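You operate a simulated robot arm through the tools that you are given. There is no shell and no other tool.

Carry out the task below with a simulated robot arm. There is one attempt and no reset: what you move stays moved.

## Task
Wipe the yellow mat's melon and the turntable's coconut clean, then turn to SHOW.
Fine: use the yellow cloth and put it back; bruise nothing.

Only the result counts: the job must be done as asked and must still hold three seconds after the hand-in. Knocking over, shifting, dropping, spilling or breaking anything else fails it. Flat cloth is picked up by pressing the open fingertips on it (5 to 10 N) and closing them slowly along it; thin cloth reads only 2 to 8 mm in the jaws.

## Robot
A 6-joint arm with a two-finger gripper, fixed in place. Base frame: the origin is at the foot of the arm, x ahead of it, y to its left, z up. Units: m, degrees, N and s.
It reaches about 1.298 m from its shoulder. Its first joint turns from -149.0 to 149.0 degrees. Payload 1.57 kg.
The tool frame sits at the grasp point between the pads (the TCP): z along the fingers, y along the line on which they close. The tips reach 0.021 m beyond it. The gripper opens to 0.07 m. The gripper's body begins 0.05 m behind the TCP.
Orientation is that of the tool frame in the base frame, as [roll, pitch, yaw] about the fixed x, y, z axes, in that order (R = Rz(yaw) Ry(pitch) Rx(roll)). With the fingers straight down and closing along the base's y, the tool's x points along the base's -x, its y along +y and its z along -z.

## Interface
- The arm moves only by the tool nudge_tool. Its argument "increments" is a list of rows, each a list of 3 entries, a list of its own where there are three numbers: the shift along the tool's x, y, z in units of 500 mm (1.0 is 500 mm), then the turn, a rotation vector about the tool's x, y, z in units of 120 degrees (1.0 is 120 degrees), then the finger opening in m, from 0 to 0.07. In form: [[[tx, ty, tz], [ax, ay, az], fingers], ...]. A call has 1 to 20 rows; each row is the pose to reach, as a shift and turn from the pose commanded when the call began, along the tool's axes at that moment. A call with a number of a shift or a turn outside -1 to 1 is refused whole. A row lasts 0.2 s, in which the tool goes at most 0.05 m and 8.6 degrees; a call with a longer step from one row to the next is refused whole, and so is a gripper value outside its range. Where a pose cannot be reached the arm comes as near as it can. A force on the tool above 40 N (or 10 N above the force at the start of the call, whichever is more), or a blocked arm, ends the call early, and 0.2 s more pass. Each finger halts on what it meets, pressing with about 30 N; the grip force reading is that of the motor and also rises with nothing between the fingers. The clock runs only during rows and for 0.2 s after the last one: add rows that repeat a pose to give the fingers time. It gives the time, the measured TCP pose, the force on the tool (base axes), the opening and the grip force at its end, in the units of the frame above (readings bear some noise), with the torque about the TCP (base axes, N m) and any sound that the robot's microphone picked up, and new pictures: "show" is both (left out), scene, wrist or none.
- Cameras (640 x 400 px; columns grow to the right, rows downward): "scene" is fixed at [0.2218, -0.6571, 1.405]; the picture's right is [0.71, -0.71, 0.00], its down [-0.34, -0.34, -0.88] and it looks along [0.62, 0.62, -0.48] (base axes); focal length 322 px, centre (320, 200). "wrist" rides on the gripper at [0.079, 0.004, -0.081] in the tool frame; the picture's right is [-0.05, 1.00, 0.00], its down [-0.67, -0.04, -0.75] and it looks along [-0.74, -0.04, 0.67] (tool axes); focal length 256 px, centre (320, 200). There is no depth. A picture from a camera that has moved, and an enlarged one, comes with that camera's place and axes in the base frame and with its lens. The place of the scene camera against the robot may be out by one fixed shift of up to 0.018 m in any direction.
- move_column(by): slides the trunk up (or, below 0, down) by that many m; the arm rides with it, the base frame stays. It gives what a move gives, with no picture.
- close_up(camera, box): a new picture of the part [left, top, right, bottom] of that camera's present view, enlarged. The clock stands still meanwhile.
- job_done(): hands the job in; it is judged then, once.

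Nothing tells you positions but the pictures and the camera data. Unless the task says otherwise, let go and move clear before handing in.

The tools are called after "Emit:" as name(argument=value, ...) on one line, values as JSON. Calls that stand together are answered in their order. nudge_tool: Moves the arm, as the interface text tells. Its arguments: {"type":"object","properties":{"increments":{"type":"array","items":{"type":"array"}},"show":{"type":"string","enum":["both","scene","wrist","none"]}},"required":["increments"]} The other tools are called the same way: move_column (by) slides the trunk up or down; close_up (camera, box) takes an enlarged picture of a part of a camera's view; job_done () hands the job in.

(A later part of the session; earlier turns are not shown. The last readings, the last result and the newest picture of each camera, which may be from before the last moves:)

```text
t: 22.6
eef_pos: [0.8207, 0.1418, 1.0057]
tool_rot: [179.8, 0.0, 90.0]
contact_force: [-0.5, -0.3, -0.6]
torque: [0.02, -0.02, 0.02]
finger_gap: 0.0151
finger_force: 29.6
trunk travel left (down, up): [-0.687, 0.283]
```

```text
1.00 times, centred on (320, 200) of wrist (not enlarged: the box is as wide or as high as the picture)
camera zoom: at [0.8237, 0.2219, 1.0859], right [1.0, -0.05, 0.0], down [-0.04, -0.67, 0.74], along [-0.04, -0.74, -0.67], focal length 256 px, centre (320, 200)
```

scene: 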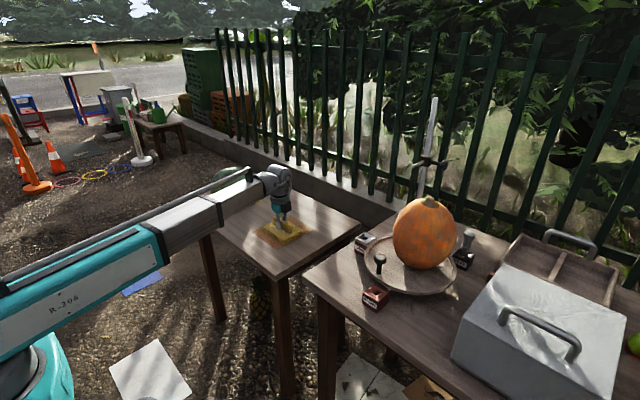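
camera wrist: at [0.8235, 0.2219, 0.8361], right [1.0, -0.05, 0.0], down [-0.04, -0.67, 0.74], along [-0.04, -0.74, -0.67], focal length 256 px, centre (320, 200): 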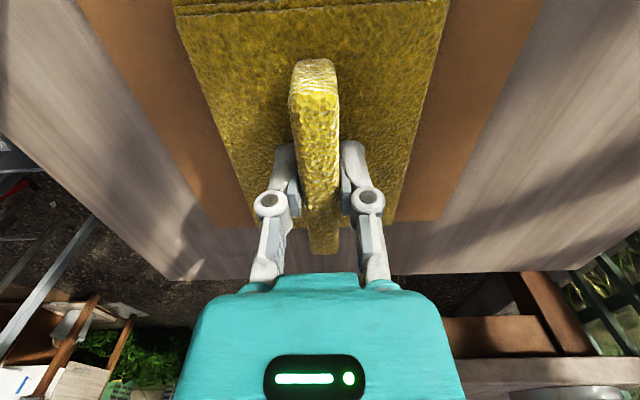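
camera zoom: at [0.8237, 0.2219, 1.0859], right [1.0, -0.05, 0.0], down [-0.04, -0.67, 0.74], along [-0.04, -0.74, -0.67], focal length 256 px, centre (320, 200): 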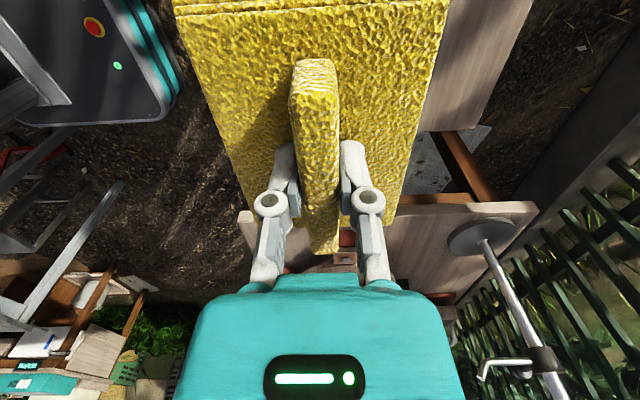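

The cloth came up cleanly and the gripper holds it like a stiff pad. I'll carry it over the melon with the tool vertical.

Emit:
nudge_tool(increments=[[[0.08, -0.003, 0], [0, 0, 0], 0.0], [[0.17, -0.006, 0], [0, 0, 0], 0.0], [[0.26, -0.009, 0], [0, 0, 0], 0.0], [[0.35, -0.012, 0], [0, 0, 0], 0.0], [[0.44, -0.015, 0], [0, 0, 0], 0.0], [[0.53, -0.018, 0], [0, 0, 0], 0.0], [[0.6, -0.02, 0], [0, 0, 0], 0.0], [[0.636, -0.021, 0], [0, 0, 0], 0.0]])

```text
t: 24.4
eef_pos: [0.8082, 0.4617, 1.0067]
tool_rot: [179.9, -0.1, 90.0]
contact_force: [-0.8, -0.4, -0.6]
torque: [0.02, 0.03, -0.01]
finger_gap: 0.0149
finger_force: 30.0
trunk travel left (down, up): [-0.687, 0.283]
camera wrist: at [0.8125, 0.5409, 1.0859], right [1.0, -0.05, 0.0], down [-0.04, -0.67, 0.74], along [-0.04, -0.74, -0.67], focal length 256 px, centre (320, 200)
```

scene: 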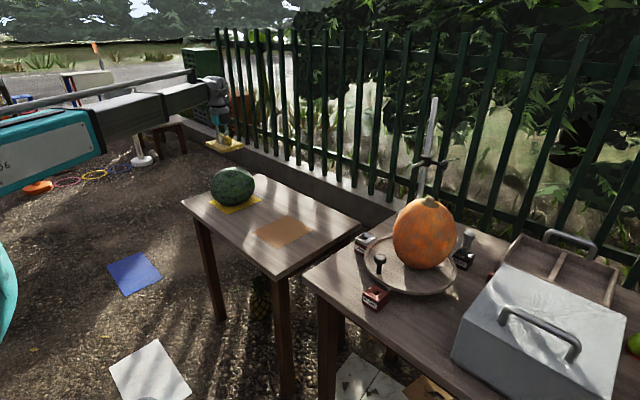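
wrist: 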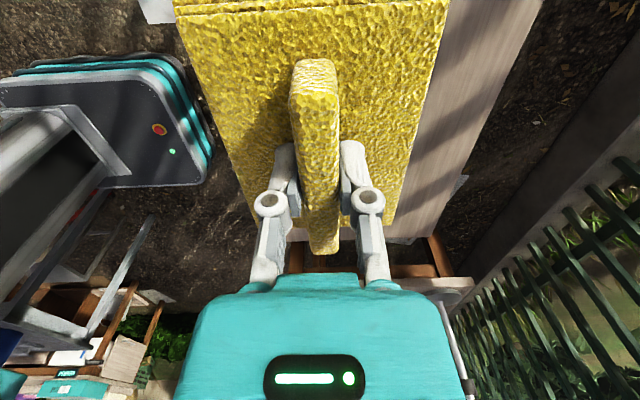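

The pad is above the melon. I'll lower in stages, watching for first contact.

Emit:
move_column(by=-0.07)

Emit:
close_up(camera="scene", box=[190, 130, 290, 220])

```text
t: 25.5
eef_pos: [0.8093, 0.4609, 0.935]
tool_rot: [179.8, -0.1, 89.9]
contact_force: [-0.2, 0.4, -0.6]
torque: [-0.03, -0.05, 0.01]
finger_gap: 0.0148
finger_force: 30.0
trunk travel left (down, up): [-0.617, 0.353]
```

```text
4.44 times, centred on (240, 175) of scene
camera zoom: at [0.2218, -0.6571, 1.405], right [0.71, -0.71, 0.0], down [-0.34, -0.34, -0.88], along [0.62, 0.62, -0.48], focal length 1430 px, centre (676, 311)
```

zoom: 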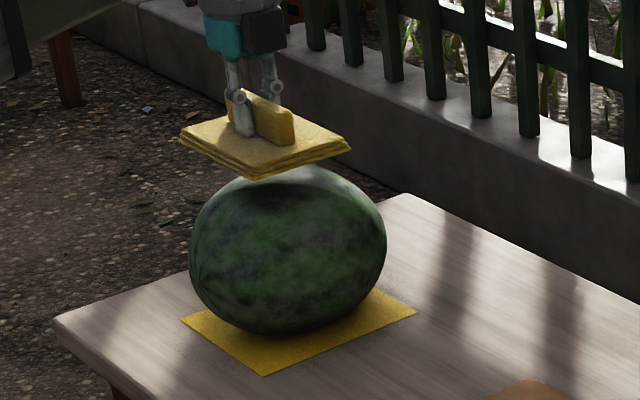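

Emit:
move_column(by=-0.012)

```text
t: 26.1
eef_pos: [0.8092, 0.4609, 0.9222]
tool_rot: [179.8, 0.1, 90.0]
contact_force: [-0.2, -0.7, -0.5]
torque: [-0.01, -0.03, 0.0]
finger_gap: 0.0151
finger_force: 30.4
trunk travel left (down, up): [-0.605, 0.365]
```

No contact yet; I'll continue downward in small steps.

Emit:
move_column(by=-0.005)

```text
t: 26.6
eef_pos: [0.809, 0.4599, 0.9189]
tool_rot: [179.8, 0.0, 90.1]
contact_force: [0.1, 0.4, -0.4]
torque: [-0.03, -0.01, -0.06]
finger_gap: 0.0151
finger_force: 29.9
trunk travel left (down, up): [-0.6, 0.37]
```

Emit:
move_column(by=-0.004)

```text
t: 27.1
eef_pos: [0.8077, 0.4609, 0.9148]
tool_rot: [179.8, 0.1, 89.9]
contact_force: [-0.9, 0.2, -0.6]
torque: [0.02, -0.01, -0.02]
finger_gap: 0.0153
finger_force: 30.6
trunk travel left (down, up): [-0.596, 0.374]
```

Emit:
move_column(by=-0.003)

Emit:
close_up(camera="scene", box=[200, 140, 280, 215])

```text
t: 27.6
eef_pos: [0.8089, 0.461, 0.9119]
tool_rot: [179.8, 0.0, 90.0]
contact_force: [-0.7, -0.6, -1.0]
torque: [0.01, 0.0, -0.03]
finger_gap: 0.0152
finger_force: 30.0
trunk travel left (down, up): [-0.593, 0.377]
```

```text
5.33 times, centred on (240, 178) of scene
camera zoom: at [0.2218, -0.6571, 1.405], right [0.71, -0.71, 0.0], down [-0.34, -0.34, -0.88], along [0.62, 0.62, -0.48], focal length 1717 px, centre (747, 320)
```

zoom: 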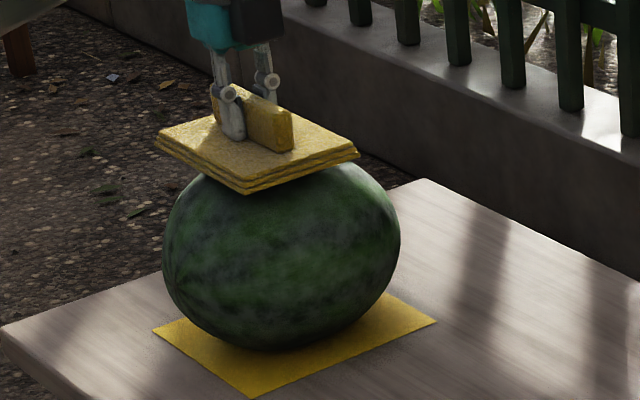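

Emit:
move_column(by=-0.003)

```text
t: 28.2
eef_pos: [0.8091, 0.4615, 0.9081]
tool_rot: [179.9, 0.0, 90.0]
contact_force: [-1.0, 0.1, 0.2]
torque: [0.01, -0.01, 0.01]
finger_gap: 0.015
finger_force: 29.7
trunk travel left (down, up): [-0.59, 0.38]
```

Emit:
move_column(by=-0.003)

```text
t: 28.7
eef_pos: [0.808, 0.4595, 0.9071]
tool_rot: [179.7, -0.1, 90.1]
contact_force: [4.9, 3.3, 21.6]
torque: [0.07, -0.4, 0.05]
finger_gap: 0.0153
finger_force: 29.9
trunk travel left (down, up): [-0.587, 0.383]
```

Contact gave 21.6 N – the arm is stiff, so I'll back off right away and use sub-millimetre steps from here.

Emit:
move_column(by=0.0018)

Emit:
close_up(camera="scene", box=[200, 140, 280, 215])

```text
t: 29.2
eef_pos: [0.8084, 0.4606, 0.9091]
tool_rot: [179.8, -0.1, 90.0]
contact_force: [0.4, 0.5, 5.2]
torque: [-0.01, -0.04, -0.02]
finger_gap: 0.0148
finger_force: 29.7
trunk travel left (down, up): [-0.589, 0.381]
```

```text
5.33 times, centred on (240, 178) of scene
camera zoom: at [0.2218, -0.6571, 1.405], right [0.71, -0.71, 0.0], down [-0.34, -0.34, -0.88], along [0.62, 0.62, -0.48], focal length 1717 px, centre (747, 320)
```

zoom: 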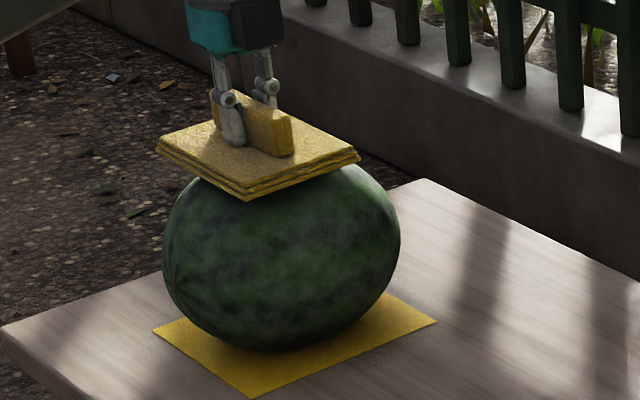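

Now 5 N, a light contact. I'll do a gentle short stroke along the melon's long axis to see whether it cleans and whether the melon stays put.

Emit:
nudge_tool(increments=[[[0, 0.015, 0], [0, 0, 0], 0.0], [[0, 0.03, 0], [0, 0, 0], 0.0], [[0, 0.045, 0], [0, 0, 0], 0.0], [[0, 0.06, 0], [0, 0, 0], 0.0], [[0, 0.045, 0], [0, 0, 0], 0.0], [[0, 0.03, 0], [0, 0, 0], 0.0], [[0, 0.015, 0], [0, 0, 0], 0.0], [[0, 0.0, 0], [0, 0, 0], 0.0]], show="none")

Emit:
close_up(camera="scene", box=[200, 140, 280, 215])

```text
t: 31.0
eef_pos: [0.8074, 0.4601, 0.9078]
tool_rot: [179.8, 0.0, 90.0]
contact_force: [1.7, 0.5, 5.5]
torque: [0.02, -0.12, 0.03]
finger_gap: 0.015
finger_force: 30.4
trunk travel left (down, up): [-0.589, 0.381]
```

```text
5.33 times, centred on (240, 178) of scene
camera zoom: at [0.2218, -0.6571, 1.405], right [0.71, -0.71, 0.0], down [-0.34, -0.34, -0.88], along [0.62, 0.62, -0.48], focal length 1717 px, centre (747, 320)
```

zoom: 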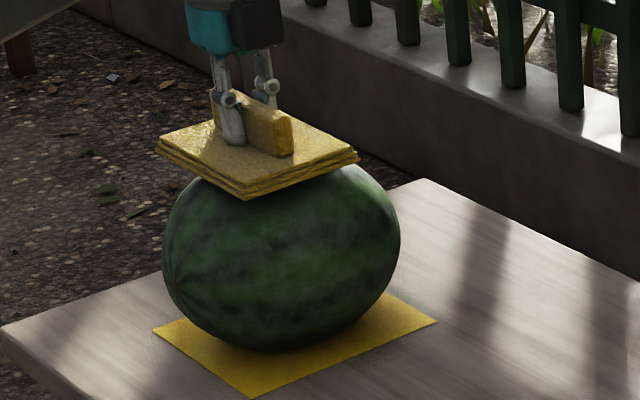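

The melon stayed in place and the haze looks fainter. I'll lift off momentarily? No – first I'll continue with a few more light strokes and compare.

Emit:
nudge_tool(increments=[[[0, -0.015, 0], [0, 0, 0], 0.0], [[0, -0.03, 0], [0, 0, 0], 0.0], [[0, -0.045, 0], [0, 0, 0], 0.0], [[0, -0.06, 0], [0, 0, 0], 0.0], [[0, -0.045, 0], [0, 0, 0], 0.0], [[0, -0.03, 0], [0, 0, 0], 0.0], [[0, -0.015, 0], [0, 0, 0], 0.0], [[0, 0.0, 0], [0, 0, 0], 0.0]], show="none")

Emit:
close_up(camera="scene", box=[200, 140, 280, 215])

```text
t: 32.8
eef_pos: [0.8081, 0.4602, 0.9071]
tool_rot: [179.8, 0.0, 90.0]
contact_force: [-0.8, 0.4, 3.5]
torque: [0.02, 0.02, 0.02]
finger_gap: 0.0153
finger_force: 30.3
trunk travel left (down, up): [-0.589, 0.381]
```

```text
5.33 times, centred on (240, 178) of scene
camera zoom: at [0.2218, -0.6571, 1.405], right [0.71, -0.71, 0.0], down [-0.34, -0.34, -0.88], along [0.62, 0.62, -0.48], focal length 1717 px, centre (747, 320)
```

zoom: 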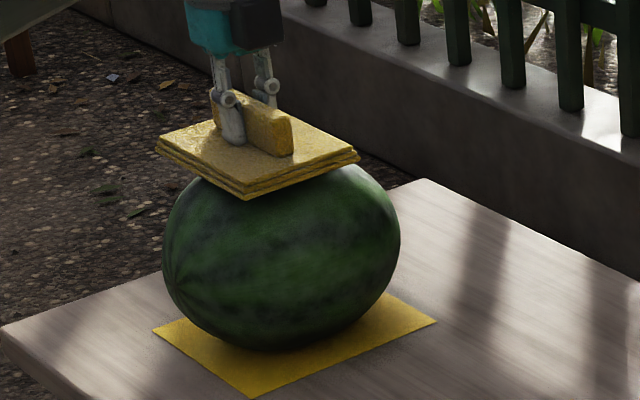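

The haze is fading over the whole melon as I wipe, so wiping work is accumulating. I'll keep going with light strokes.

Emit:
nudge_tool(increments=[[[0, 0.015, 0], [0, 0, 0], 0.0], [[0, 0.03, 0], [0, 0, 0], 0.0], [[0, 0.045, 0], [0, 0, 0], 0.0], [[0, 0.06, 0], [0, 0, 0], 0.0], [[0, 0.045, 0], [0, 0, 0], 0.0], [[0, 0.03, 0], [0, 0, 0], 0.0], [[0, 0.015, 0], [0, 0, 0], 0.0], [[0, 0.0, 0], [0, 0, 0], 0.0], [[0, -0.015, 0], [0, 0, 0], 0.0], [[0, -0.03, 0], [0, 0, 0], 0.0], [[0, -0.045, 0], [0, 0, 0], 0.0], [[0, -0.06, 0], [0, 0, 0], 0.0], [[0, -0.045, 0], [0, 0, 0], 0.0], [[0, -0.03, 0], [0, 0, 0], 0.0], [[0, -0.015, 0], [0, 0, 0], 0.0], [[0, 0.0, 0], [0, 0, 0], 0.0]], show="none")

Emit:
close_up(camera="scene", box=[200, 140, 280, 215])

```text
t: 36.2
eef_pos: [0.8089, 0.4603, 0.9085]
tool_rot: [179.8, 0.1, 90.0]
contact_force: [-0.4, -0.3, 1.4]
torque: [0.01, 0.04, -0.02]
finger_gap: 0.015
finger_force: 30.0
trunk travel left (down, up): [-0.589, 0.381]
```

```text
5.33 times, centred on (240, 178) of scene
camera zoom: at [0.2218, -0.6571, 1.405], right [0.71, -0.71, 0.0], down [-0.34, -0.34, -0.88], along [0.62, 0.62, -0.48], focal length 1717 px, centre (747, 320)
```

zoom: 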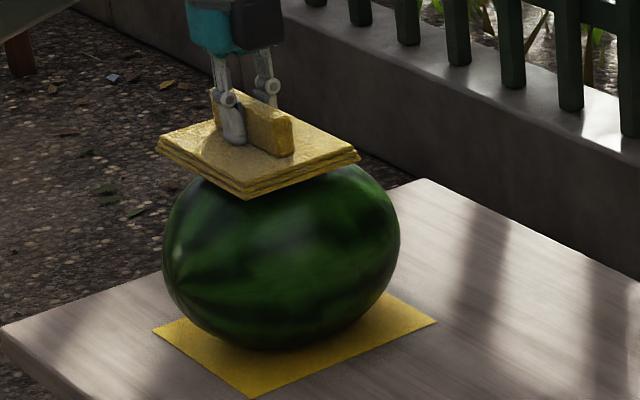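

The melon now looks glossy and free of haze. For certainty I'll lower a hair and add one more set of strokes, then lift and inspect.

Emit:
move_column(by=-0.0003)

Emit:
nudge_tool(increments=[[[0, 0.015, 0], [0, 0, 0], 0.0], [[0, 0.03, 0], [0, 0, 0], 0.0], [[0, 0.045, 0], [0, 0, 0], 0.0], [[0, 0.06, 0], [0, 0, 0], 0.0], [[0, 0.045, 0], [0, 0, 0], 0.0], [[0, 0.03, 0], [0, 0, 0], 0.0], [[0, 0.015, 0], [0, 0, 0], 0.0], [[0, 0.0, 0], [0, 0, 0], 0.0], [[0, -0.015, 0], [0, 0, 0], 0.0], [[0, -0.03, 0], [0, 0, 0], 0.0], [[0, -0.045, 0], [0, 0, 0], 0.0], [[0, -0.06, 0], [0, 0, 0], 0.0], [[0, -0.045, 0], [0, 0, 0], 0.0], [[0, -0.03, 0], [0, 0, 0], 0.0], [[0, -0.015, 0], [0, 0, 0], 0.0], [[0, 0.0, 0], [0, 0, 0], 0.0]], show="none")

Emit:
close_up(camera="scene", box=[200, 140, 280, 215])

```text
t: 36.7
eef_pos: [0.8084, 0.4619, 0.9077]
tool_rot: [179.8, -0.1, 90.0]
contact_force: [-0.9, 1.8, 5.6]
torque: [0.05, -0.04, -0.02]
finger_gap: 0.0151
finger_force: 29.9
trunk travel left (down, up): [-0.589, 0.381]
```

```text
t: 40.1
eef_pos: [0.808, 0.4605, 0.9081]
tool_rot: [179.9, -0.1, 90.0]
contact_force: [-1.6, 0.3, 2.8]
torque: [-0.03, 0.04, -0.01]
finger_gap: 0.0148
finger_force: 29.9
trunk travel left (down, up): [-0.589, 0.381]
```

```text
5.33 times, centred on (240, 178) of scene
camera zoom: at [0.2218, -0.6571, 1.405], right [0.71, -0.71, 0.0], down [-0.34, -0.34, -0.88], along [0.62, 0.62, -0.48], focal length 1717 px, centre (747, 320)
```

zoom: 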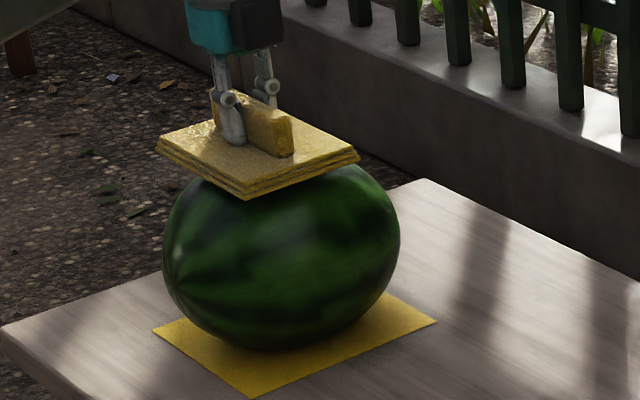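

No further change: the melon is clean and hasn't moved. I'll lift straight up.

Emit:
move_column(by=0.1)

Emit:
close_up(camera="scene", box=[190, 130, 290, 220])

```text
t: 41.4
eef_pos: [0.8087, 0.4601, 1.0064]
tool_rot: [179.7, 0.0, 90.1]
contact_force: [0.2, 0.1, -0.6]
torque: [0.03, 0.02, -0.01]
finger_gap: 0.0147
finger_force: 29.7
trunk travel left (down, up): [-0.689, 0.281]
```

```text
4.44 times, centred on (240, 175) of scene
camera zoom: at [0.2218, -0.6571, 1.405], right [0.71, -0.71, 0.0], down [-0.34, -0.34, -0.88], along [0.62, 0.62, -0.48], focal length 1430 px, centre (676, 311)
```

zoom: 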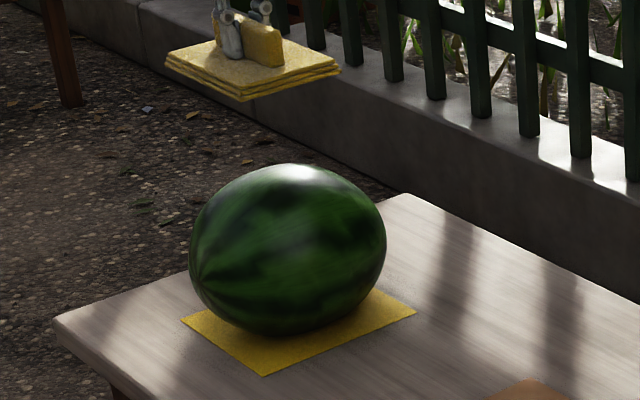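

The melon is glossy and clean. The orange fruit with a tan cap on the turntable is evidently a king coconut; I'll now carry the cloth over toward it, first to the gap between the tables.

Emit:
nudge_tool(increments=[[[-0.084, 0, 0], [0, 0, 0], 0.0], [[-0.168, 0, 0], [0, 0, 0], 0.0], [[-0.252, 0, 0], [0, 0, 0], 0.0], [[-0.336, 0, 0], [0, 0, 0], 0.0], [[-0.42, 0, 0], [0, 0, 0], 0.0], [[-0.504, 0, 0], [0, 0, 0], 0.0], [[-0.588, 0, 0], [0, 0, 0], 0.0], [[-0.672, 0, 0], [0, 0, 0], 0.0], [[-0.756, 0, 0], [0, 0, 0], 0.0], [[-0.84, 0, 0], [0, 0, 0], 0.0], [[-0.92, 0, 0], [0, 0, 0], 0.0]], show="scene")

```text
t: 43.8
eef_pos: [0.8092, -0.0, 1.0074]
tool_rot: [179.8, 0.0, 90.1]
contact_force: [-0.4, 0.1, -1.3]
torque: [-0.01, 0.02, 0.01]
finger_gap: 0.0152
finger_force: 30.4
trunk travel left (down, up): [-0.689, 0.281]
```

scene: 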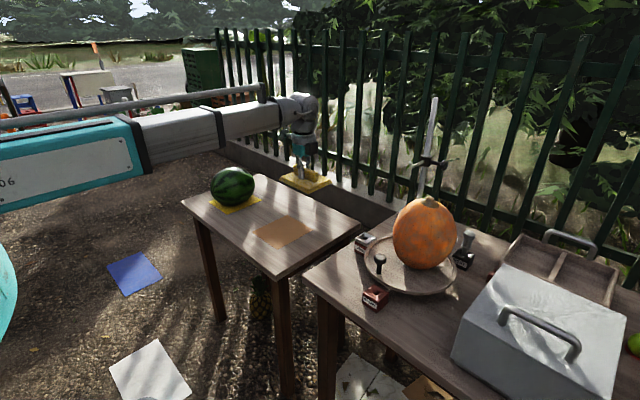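

Now I'll tilt the tool 45° so the pad faces outward and down, ready to meet the coconut's upper front side.

Emit:
nudge_tool(increments=[[[-0.03, -0.02, -0.005], [-0.0625, 0, 0], 0.0], [[-0.06, -0.04, -0.015], [-0.125, 0, 0], 0.0], [[-0.09, -0.06, -0.03], [-0.1875, 0, 0], 0.0], [[-0.12, -0.08, -0.052], [-0.25, 0, 0], 0.0], [[-0.15, -0.1, -0.08], [-0.3125, 0, 0], 0.0], [[-0.18, -0.118, -0.114], [-0.375, 0, 0], 0.0], [[-0.18, -0.118, -0.114], [-0.375, 0, 0], 0.0]])

```text
t: 45.4
eef_pos: [0.7506, -0.0895, 1.062]
tool_rot: [134.6, -0.1, 90.1]
contact_force: [0.1, 0.2, 0.0]
torque: [-0.02, 0.05, -0.01]
finger_gap: 0.0151
finger_force: 29.8
trunk travel left (down, up): [-0.689, 0.281]
camera wrist: at [0.6952, -0.0105, 1.1219], right [0.7, -0.05, 0.71], down [-0.56, -0.67, 0.5], along [0.45, -0.74, -0.5], focal length 256 px, centre (320, 200)
```

scene: 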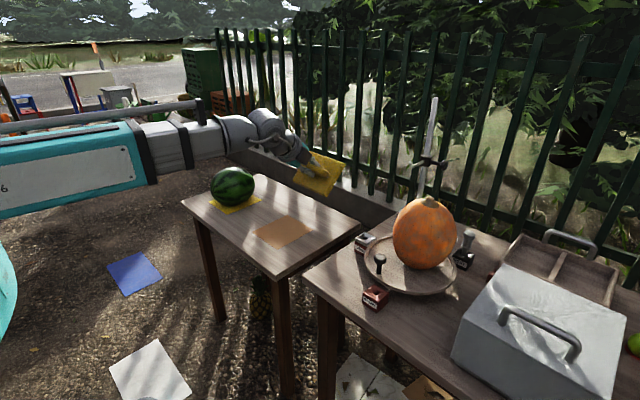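
wrist: 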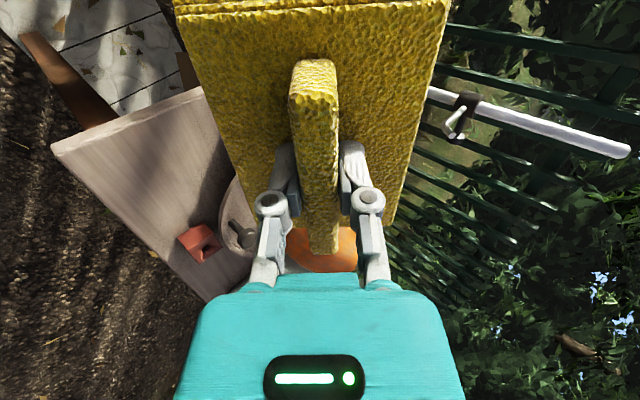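

The tilt works as modelled. I'll move across to just in front of the coconut, staying clear of its top.

Emit:
nudge_tool(increments=[[[-0.08, -0.03, -0.03], [0, 0, 0], 0.0], [[-0.16, -0.05, -0.05], [0, 0, 0], 0.0], [[-0.24, -0.0707, -0.0707], [0, 0, 0], 0.0], [[-0.32, -0.0707, -0.0707], [0, 0, 0], 0.0], [[-0.4, -0.0707, -0.0707], [0, 0, 0], 0.0], [[-0.48, -0.0707, -0.0707], [0, 0, 0], 0.0], [[-0.535, -0.0707, -0.0707], [0, 0, 0], 0.0]], show="scene")

```text
t: 47.0
eef_pos: [0.7, -0.3582, 1.0622]
tool_rot: [134.7, 0.0, 90.0]
contact_force: [0.5, -0.4, 0.3]
torque: [0.01, 0.01, -0.03]
finger_gap: 0.0154
finger_force: 29.7
trunk travel left (down, up): [-0.689, 0.281]
```

scene: 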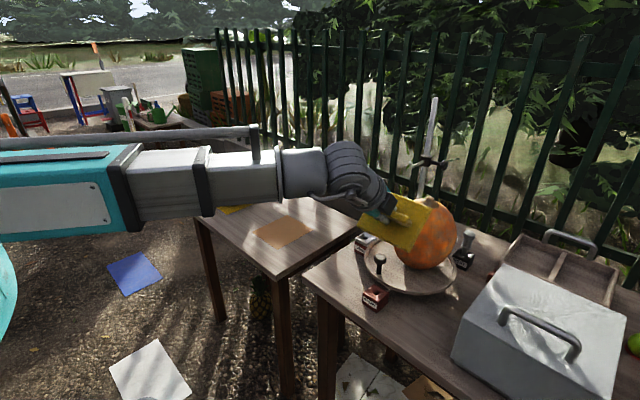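

Emit:
move_column(by=-0.068)

Emit:
close_up(camera="scene", box=[330, 170, 500, 320])

Emit:
close_up(camera="wrist", box=[0, 0, 640, 400])

```text
t: 48.1
eef_pos: [0.7002, -0.3575, 0.9943]
tool_rot: [134.6, 0.0, 90.0]
contact_force: [-0.9, 0.4, -0.7]
torque: [0.01, 0.0, 0.0]
finger_gap: 0.0151
finger_force: 29.4
trunk travel left (down, up): [-0.621, 0.349]
```

```text
2.67 times, centred on (415, 245) of scene
camera zoom: at [0.2218, -0.6571, 1.405], right [0.71, -0.71, 0.0], down [-0.34, -0.34, -0.88], along [0.62, 0.62, -0.48], focal length 858 px, centre (67, 80)
```

zoom: 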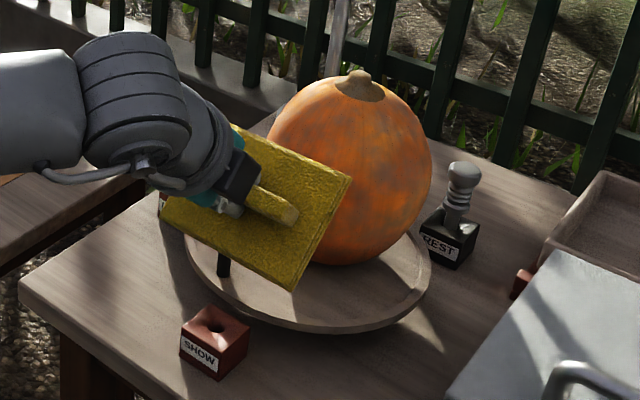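

```text
1.00 times, centred on (320, 200) of wrist (not enlarged: the box is as wide or as high as the picture)
camera zoom: at [0.645, -0.2771, 1.0537], right [0.7, -0.05, 0.71], down [-0.55, -0.67, 0.5], along [0.45, -0.74, -0.5], focal length 256 px, centre (320, 200)
```

zoom: 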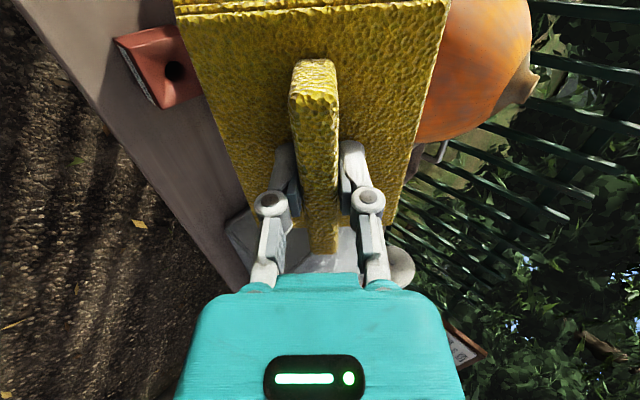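

The pad faces the coconut with a gap. I'll approach 0.04 m horizontally, then look again.

Emit:
nudge_tool(increments=[[[0, 0.0142, 0.0142], [0, 0, 0], 0.0], [[0, 0.0283, 0.0283], [0, 0, 0], 0.0], [[0, 0.0424, 0.0424], [0, 0, 0], 0.0], [[0, 0.0566, 0.0566], [0, 0, 0], 0.0]], show="none")

Emit:
close_up(camera="scene", box=[350, 180, 480, 300])

Emit:
close_up(camera="wrist", box=[380, 0, 580, 160])

```text
t: 49.1
eef_pos: [0.7404, -0.358, 0.9934]
tool_rot: [134.7, -0.1, 89.9]
contact_force: [-0.3, -0.2, 0.1]
torque: [0.01, 0.01, -0.02]
finger_gap: 0.0153
finger_force: 29.8
trunk travel left (down, up): [-0.621, 0.349]
```

```text
3.33 times, centred on (415, 240) of scene
camera zoom: at [0.2218, -0.6571, 1.405], right [0.71, -0.71, 0.0], down [-0.34, -0.34, -0.88], along [0.62, 0.62, -0.48], focal length 1073 px, centre (3, 67)
```

zoom: 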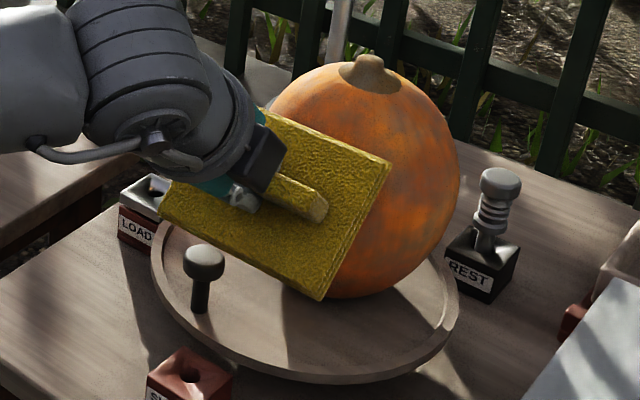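

```text
2.50 times, centred on (480, 80) of wrist
camera zoom: at [0.6852, -0.2778, 1.0536], right [0.7, -0.05, 0.71], down [-0.55, -0.67, 0.5], along [0.45, -0.74, -0.5], focal length 640 px, centre (-80, 500)
```

zoom: 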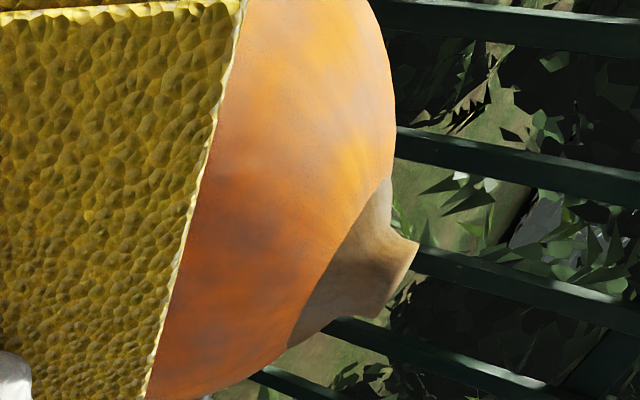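

No contact yet. I'll continue with +0.01 m and then finer steps.

Emit:
nudge_tool(increments=[[[0, 0.007, 0.007], [0, 0, 0], 0.0], [[0, 0.0141, 0.0141], [0, 0, 0], 0.0]], show="none")

Emit:
close_up(camera="scene", box=[350, 180, 480, 300])

```text
t: 49.7
eef_pos: [0.7505, -0.3567, 0.9942]
tool_rot: [134.6, 0.1, 90.1]
contact_force: [0.6, 0.1, -0.6]
torque: [-0.01, 0.04, 0.02]
finger_gap: 0.0151
finger_force: 29.7
trunk travel left (down, up): [-0.621, 0.349]
```

```text
3.33 times, centred on (415, 240) of scene
camera zoom: at [0.2218, -0.6571, 1.405], right [0.71, -0.71, 0.0], down [-0.34, -0.34, -0.88], along [0.62, 0.62, -0.48], focal length 1073 px, centre (3, 67)
```

zoom: 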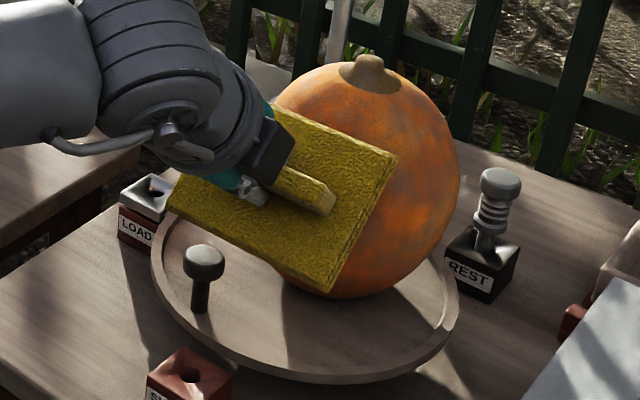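

Emit:
nudge_tool(increments=[[[0, 0.00566, 0.00566], [0, 0, 0], 0.0]], show="none")

```text
t: 50.1
eef_pos: [0.7544, -0.3571, 0.9947]
tool_rot: [134.7, -0.1, 90.0]
contact_force: [-0.1, 0.9, -0.4]
torque: [0.02, 0.0, 0.0]
finger_gap: 0.0149
finger_force: 30.1
trunk travel left (down, up): [-0.621, 0.349]
```

Emit:
nudge_tool(increments=[[[0, 0.0028, 0.0028], [0, 0, 0], 0.0], [[0, 0.0042, 0.0042], [0, 0, 0], 0.0]], show="none")

Emit:
close_up(camera="wrist", box=[380, 0, 580, 160])

```text
t: 50.7
eef_pos: [0.7555, -0.3561, 0.9935]
tool_rot: [134.7, 0.1, 90.0]
contact_force: [-0.5, -1.1, -0.6]
torque: [0.01, 0.02, 0.0]
finger_gap: 0.0151
finger_force: 30.3
trunk travel left (down, up): [-0.621, 0.349]
```

```text
2.50 times, centred on (480, 80) of wrist
camera zoom: at [0.702, -0.2771, 1.0536], right [0.7, -0.05, 0.71], down [-0.55, -0.67, 0.5], along [0.45, -0.74, -0.5], focal length 640 px, centre (-80, 500)
```

zoom: 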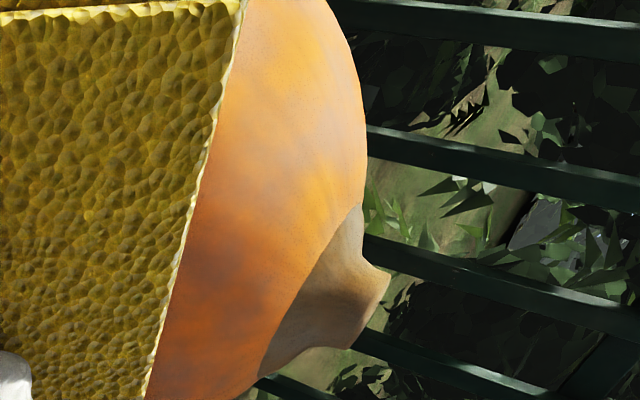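

Emit:
nudge_tool(increments=[[[0, 0.0021, 0.0021], [0, 0, 0], 0.0]], show="none")

```text
t: 51.1
eef_pos: [0.7579, -0.3561, 0.995]
tool_rot: [134.7, 0.2, 90.0]
contact_force: [0.4, 0.6, -0.4]
torque: [0.02, 0.02, 0.0]
finger_gap: 0.0152
finger_force: 30.4
trunk travel left (down, up): [-0.621, 0.349]
```

Emit:
nudge_tool(increments=[[[0, 0.0021, 0.0021], [0, 0, 0], 0.0]], show="none")

```text
t: 51.5
eef_pos: [0.7592, -0.3573, 0.9934]
tool_rot: [134.6, -0.1, 90.0]
contact_force: [0.5, 0.0, -1.6]
torque: [-0.01, 0.01, 0.0]
finger_gap: 0.015
finger_force: 29.8
trunk travel left (down, up): [-0.621, 0.349]
```

Emit:
nudge_tool(increments=[[[0, 0.0021, 0.0021], [0, 0, 0], 0.0]], show="none")

Emit:
close_up(camera="scene", box=[370, 190, 470, 280])

```text
t: 51.9
eef_pos: [0.7629, -0.3567, 0.993]
tool_rot: [134.6, 0.0, 90.0]
contact_force: [-0.4, 0.3, -1.2]
torque: [-0.04, 0.0, -0.01]
finger_gap: 0.0149
finger_force: 29.7
trunk travel left (down, up): [-0.621, 0.349]
```

```text
4.44 times, centred on (420, 235) of scene
camera zoom: at [0.2218, -0.6571, 1.405], right [0.71, -0.71, 0.0], down [-0.34, -0.34, -0.88], along [0.62, 0.62, -0.48], focal length 1430 px, centre (-124, 44)
```

zoom: 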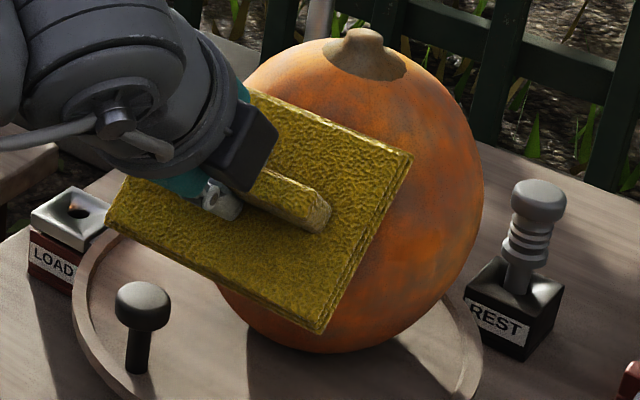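

Emit:
nudge_tool(increments=[[[0, 0.0021, 0.0021], [0, 0, 0], 0.0]], show="none")

```text
t: 52.3
eef_pos: [0.7637, -0.3563, 0.9946]
tool_rot: [134.7, 0.0, 89.9]
contact_force: [-0.4, -0.6, -1.2]
torque: [-0.01, -0.01, -0.01]
finger_gap: 0.0149
finger_force: 29.9
trunk travel left (down, up): [-0.621, 0.349]
```

Emit:
nudge_tool(increments=[[[0, 0.0021, 0.0021], [0, 0, 0], 0.0]], show="none")

```text
t: 52.7
eef_pos: [0.7646, -0.3575, 0.9939]
tool_rot: [134.8, 0.0, 90.0]
contact_force: [0.6, 0.0, -1.2]
torque: [0.01, 0.01, 0.03]
finger_gap: 0.0153
finger_force: 29.1
trunk travel left (down, up): [-0.621, 0.349]
```

Emit:
nudge_tool(increments=[[[0, 0.0018, 0.0018], [0, 0, 0], 0.0]], show="none")

```text
t: 53.1
eef_pos: [0.7664, -0.357, 0.9934]
tool_rot: [134.7, 0.0, 90.0]
contact_force: [-0.8, -0.4, -0.7]
torque: [0.01, -0.02, -0.02]
finger_gap: 0.015
finger_force: 30.3
trunk travel left (down, up): [-0.621, 0.349]
```

Emit:
nudge_tool(increments=[[[0, 0.0018, 0.0018], [0, 0, 0], 0.0]], show="none")

Emit:
close_up(camera="wrist", box=[380, 0, 580, 160])

```text
t: 53.5
eef_pos: [0.7662, -0.3568, 0.9943]
tool_rot: [134.7, -0.1, 90.0]
contact_force: [-2.3, 0.6, 1.1]
torque: [-0.01, -0.08, -0.05]
finger_gap: 0.015
finger_force: 29.7
trunk travel left (down, up): [-0.621, 0.349]
```

```text
2.50 times, centred on (480, 80) of wrist
camera zoom: at [0.7119, -0.277, 1.054], right [0.7, -0.05, 0.71], down [-0.55, -0.67, 0.5], along [0.45, -0.74, -0.5], focal length 640 px, centre (-80, 500)
```

zoom: 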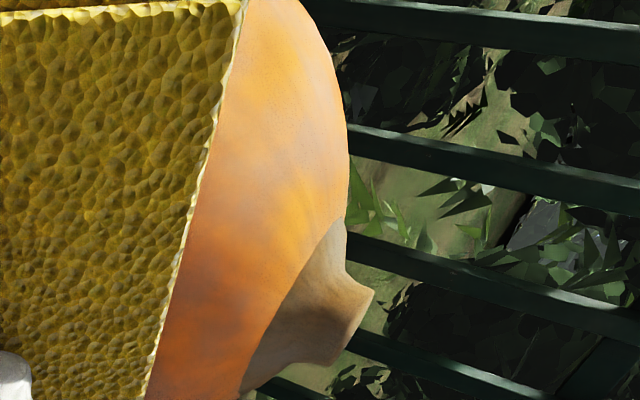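

First contact at about 2.4 N, exactly where estimated. A touch more pressure, then a gentle sideways stroke.

Emit:
nudge_tool(increments=[[[0, 0.0005, 0.0005], [0, 0, 0], 0.0]], show="none")

```text
t: 53.9
eef_pos: [0.7674, -0.3563, 0.9952]
tool_rot: [134.7, 0.0, 89.9]
contact_force: [-3.0, -0.1, 0.5]
torque: [0.0, -0.11, 0.0]
finger_gap: 0.0151
finger_force: 30.0
trunk travel left (down, up): [-0.621, 0.349]
```

Emit:
nudge_tool(increments=[[[0, 0.0005, 0.0005], [0, 0, 0], 0.0], [[0.015, 0.0005, 0.0005], [0, 0, 0], 0.0], [[0.03, 0.0005, 0.0005], [0, 0, 0], 0.0], [[0.015, 0.0005, 0.0005], [0, 0, 0], 0.0], [[0.0, 0.0005, 0.0005], [0, 0, 0], 0.0]], show="none")

Emit:
close_up(camera="scene", box=[370, 190, 470, 280])

```text
t: 55.1
eef_pos: [0.7676, -0.3568, 0.9941]
tool_rot: [134.7, 0.0, 89.9]
contact_force: [-3.1, -1.2, 0.8]
torque: [-0.01, -0.07, -0.1]
finger_gap: 0.0153
finger_force: 29.6
trunk travel left (down, up): [-0.621, 0.349]
```

```text
4.44 times, centred on (420, 235) of scene
camera zoom: at [0.2218, -0.6571, 1.405], right [0.71, -0.71, 0.0], down [-0.34, -0.34, -0.88], along [0.62, 0.62, -0.48], focal length 1430 px, centre (-124, 44)
```

zoom: 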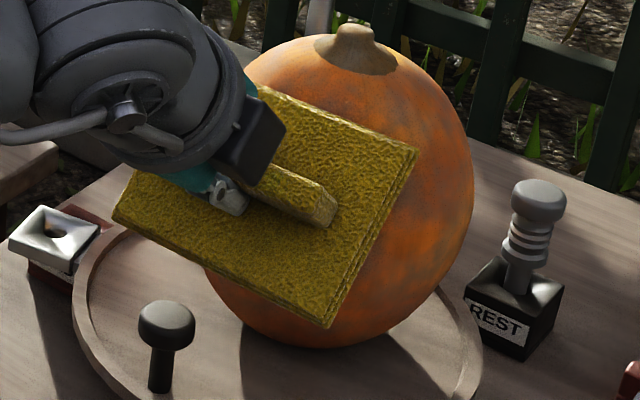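

The turntable seems to have turned a little, and the LOAD block appears to have moved too. I'll stop and look closely before doing anything else.

Emit:
close_up(camera="scene", box=[330, 170, 500, 320])

Emit:
close_up(camera="scene", box=[0, 0, 640, 400])

Emit:
close_up(camera="wrist", box=[0, 0, 640, 400])

```text
2.67 times, centred on (415, 245) of scene
camera zoom: at [0.2218, -0.6571, 1.405], right [0.71, -0.71, 0.0], down [-0.34, -0.34, -0.88], along [0.62, 0.62, -0.48], focal length 858 px, centre (67, 80)
```

zoom: 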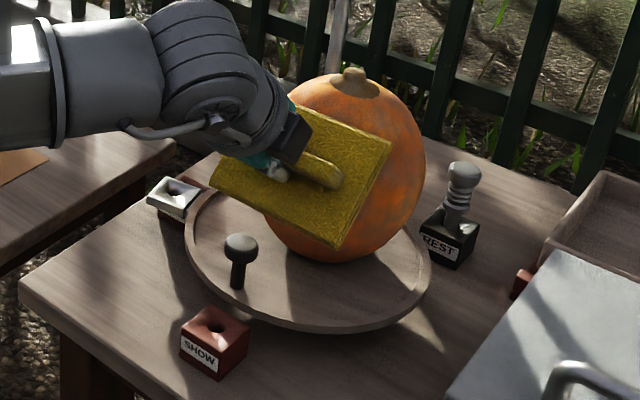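

```text
1.00 times, centred on (320, 200) of scene (not enlarged: the box is as wide or as high as the picture)
camera zoom: at [0.2218, -0.6571, 1.405], right [0.71, -0.71, 0.0], down [-0.34, -0.34, -0.88], along [0.62, 0.62, -0.48], focal length 322 px, centre (320, 200)
```

zoom: 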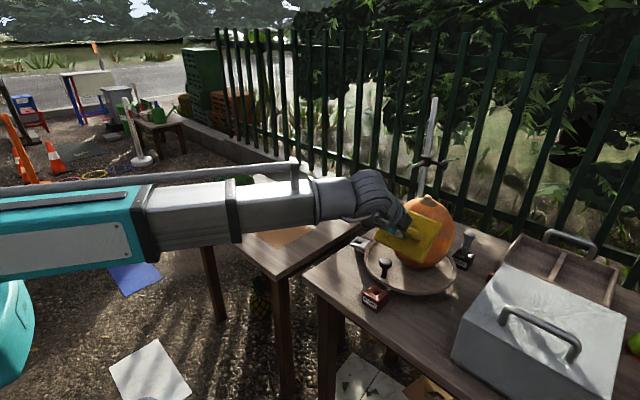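

```text
1.00 times, centred on (320, 200) of wrist (not enlarged: the box is as wide or as high as the picture)
camera zoom: at [0.7128, -0.2773, 1.0537], right [0.7, -0.05, 0.71], down [-0.55, -0.67, 0.5], along [0.45, -0.74, -0.5], focal length 256 px, centre (320, 200)
```

zoom: 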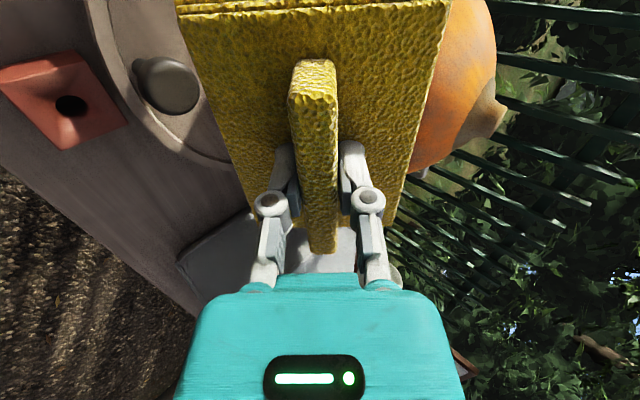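

Emit:
close_up(camera="scene", box=[345, 225, 405, 270])

Emit:
close_up(camera="scene", box=[350, 250, 430, 315])

```text
8.89 times, centred on (375, 248) of scene
camera zoom: at [0.2218, -0.6571, 1.405], right [0.71, -0.71, 0.0], down [-0.34, -0.34, -0.88], along [0.62, 0.62, -0.48], focal length 2861 px, centre (-169, -222)
```

zoom: 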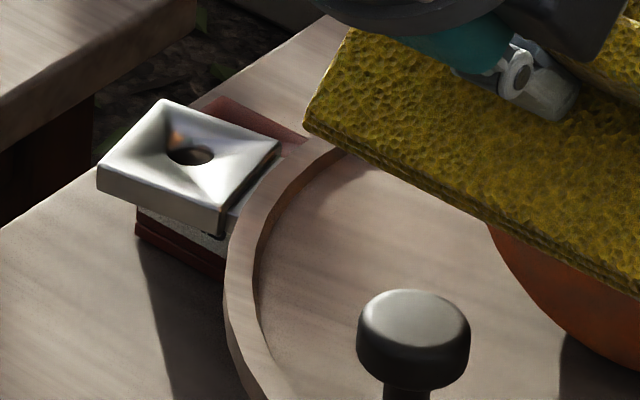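

```text
6.15 times, centred on (390, 282) of scene
camera zoom: at [0.2218, -0.6571, 1.405], right [0.71, -0.71, 0.0], down [-0.34, -0.34, -0.88], along [0.62, 0.62, -0.48], focal length 1981 px, centre (-111, -308)
```

zoom: 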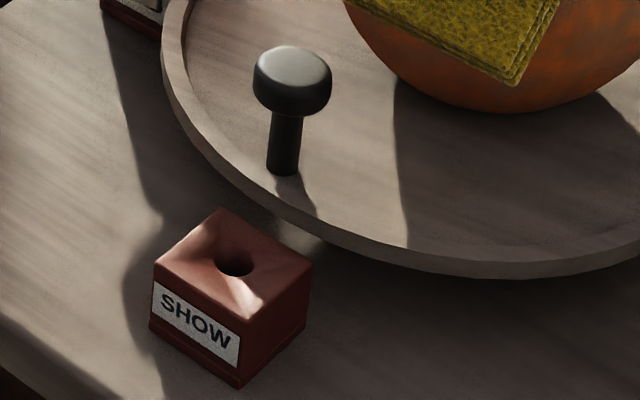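

The grey plate with a hole is evidently fixed to the turntable and has swung away from the LOAD block, i.e. the friction of my return stroke turned the table about 8°. I'll back the pad off to see how the coconut and turntable sit.

Emit:
nudge_tool(increments=[[[0, -0.014, -0.014], [0, 0, 0], 0.0], [[0, -0.042, -0.042], [0, 0, 0], 0.0], [[0, -0.0707, -0.0707], [0, 0, 0], 0.0]], show="none")

Emit:
close_up(camera="scene", box=[340, 180, 500, 320])

Emit:
close_up(camera="scene", box=[370, 190, 470, 280])

```text
t: 55.9
eef_pos: [0.7181, -0.3572, 0.9933]
tool_rot: [134.8, 0.1, 90.1]
contact_force: [0.5, 0.5, -0.7]
torque: [0.0, 0.07, 0.01]
finger_gap: 0.0151
finger_force: 29.9
trunk travel left (down, up): [-0.621, 0.349]
```

```text
2.86 times, centred on (420, 250) of scene
camera zoom: at [0.2218, -0.6571, 1.405], right [0.71, -0.71, 0.0], down [-0.34, -0.34, -0.88], along [0.62, 0.62, -0.48], focal length 920 px, centre (34, 57)
```

zoom: 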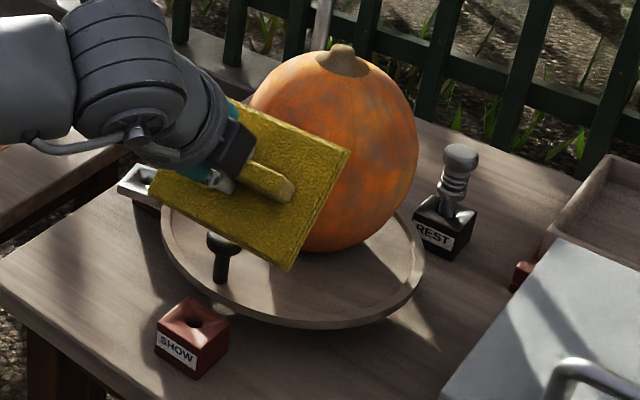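

```text
4.44 times, centred on (420, 235) of scene
camera zoom: at [0.2218, -0.6571, 1.405], right [0.71, -0.71, 0.0], down [-0.34, -0.34, -0.88], along [0.62, 0.62, -0.48], focal length 1430 px, centre (-124, 44)
```

zoom: 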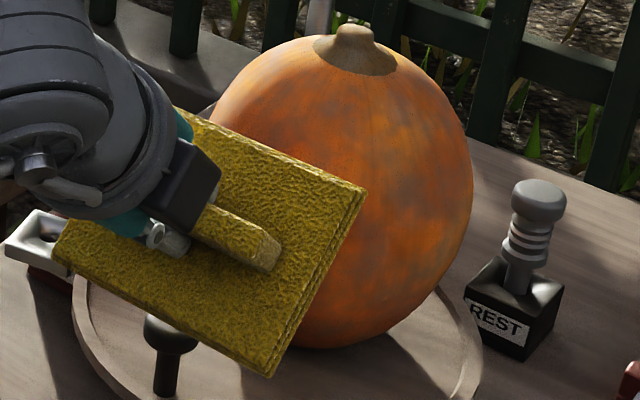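

The coconut itself slid about 7 mm in +y on the dish when pushed sideways, so side strokes are not good. Wiping on top, pressing straight down along the axis, should hold it in place as with the melon. I'll raise and return the tool to vertical, clear of the fruit.

Emit:
move_column(by=0.17)

Emit:
nudge_tool(increments=[[[0, 0, 0], [0.0625, 0, 0], 0.0], [[0, -0.005, 0.005], [0.125, 0, 0], 0.0], [[0, -0.02, 0.02], [0.1875, 0, 0], 0.0], [[0, -0.04, 0.04], [0.25, 0, 0], 0.0], [[0, -0.06, 0.06], [0.3125, 0, 0], 0.0], [[0, -0.081, 0.081], [0.375, 0, 0], 0.0], [[0, -0.081, 0.081], [0.375, 0, 0], 0.0]], show="scene")

```text
t: 57.8
eef_pos: [0.7183, -0.3558, 1.1648]
tool_rot: [134.9, 0.0, 90.0]
contact_force: [0.6, -0.3, -0.9]
torque: [0.02, -0.02, -0.01]
finger_gap: 0.0151
finger_force: 29.9
trunk travel left (down, up): [-0.791, 0.179]
```

```text
t: 59.4
eef_pos: [0.7181, -0.3563, 1.1092]
tool_rot: [179.8, -0.1, 90.1]
contact_force: [0.2, 0.3, -0.9]
torque: [-0.02, -0.03, 0.02]
finger_gap: 0.0151
finger_force: 30.2
out of reach, approached as far as the arm can: row 1, 2, 3, 4, 5
trunk travel left (down, up): [-0.791, 0.179]
```

scene: 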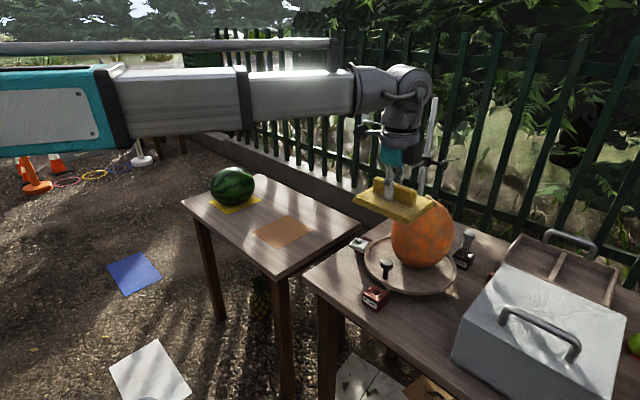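

Emit:
close_up(camera="scene", box=[340, 180, 500, 320])

Emit:
close_up(camera="scene", box=[345, 225, 425, 295])

```text
2.86 times, centred on (420, 250) of scene
camera zoom: at [0.2218, -0.6571, 1.405], right [0.71, -0.71, 0.0], down [-0.34, -0.34, -0.88], along [0.62, 0.62, -0.48], focal length 920 px, centre (34, 57)
```

zoom: 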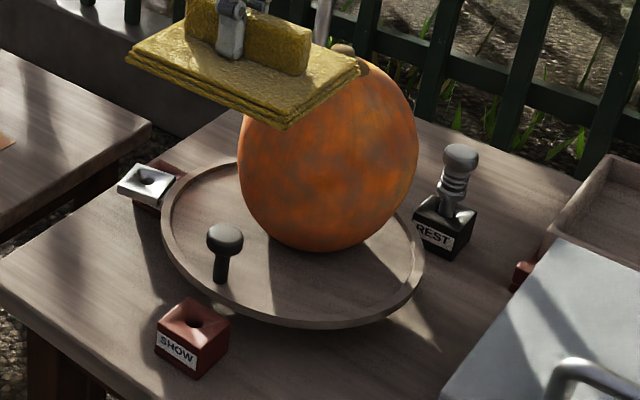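

```text
5.71 times, centred on (385, 260) of scene
camera zoom: at [0.2218, -0.6571, 1.405], right [0.71, -0.71, 0.0], down [-0.34, -0.34, -0.88], along [0.62, 0.62, -0.48], focal length 1839 px, centre (-51, -143)
```

zoom: 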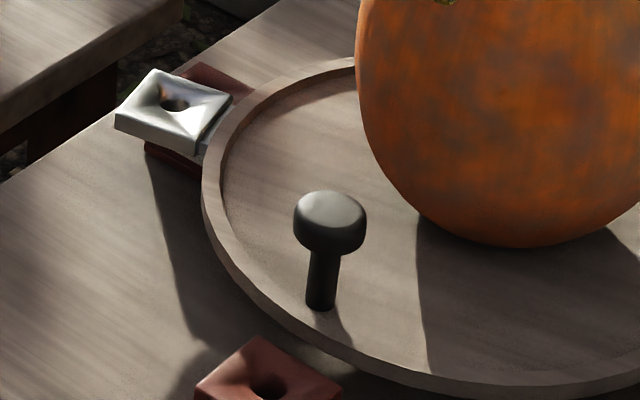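

The turntable is at rest with the plate partly off LOAD; the coconut sits about 5 mm from where it was, upright. I'll move the pad over the coconut's top (4 cm clearance).

Emit:
nudge_tool(increments=[[[0.002, 0.07, 0], [0, 0, 0], 0.0], [[0.005, 0.145, 0], [0, 0, 0], 0.0], [[0.008, 0.22, 0], [0, 0, 0], 0.0], [[0.01, 0.288, 0], [0, 0, 0], 0.0]], show="none")

Emit:
close_up(camera="scene", box=[350, 140, 500, 270])

```text
t: 60.4
eef_pos: [0.8645, -0.3505, 1.1082]
tool_rot: [179.7, 0.0, 90.1]
contact_force: [0.7, 0.4, -0.2]
torque: [0.0, 0.03, -0.01]
finger_gap: 0.0149
finger_force: 29.3
trunk travel left (down, up): [-0.791, 0.179]
```

```text
3.08 times, centred on (425, 205) of scene
camera zoom: at [0.2218, -0.6571, 1.405], right [0.71, -0.71, 0.0], down [-0.34, -0.34, -0.88], along [0.62, 0.62, -0.48], focal length 990 px, centre (-3, 185)
```

zoom: 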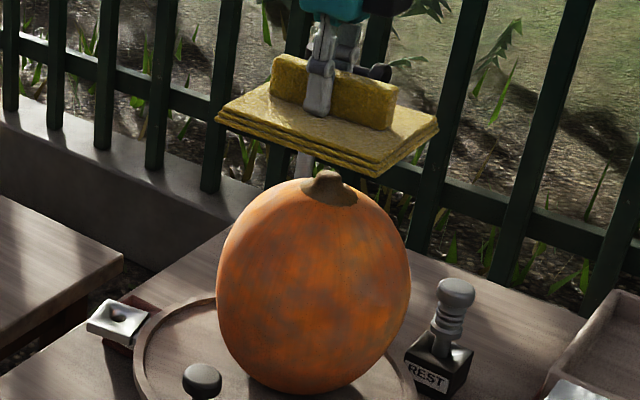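

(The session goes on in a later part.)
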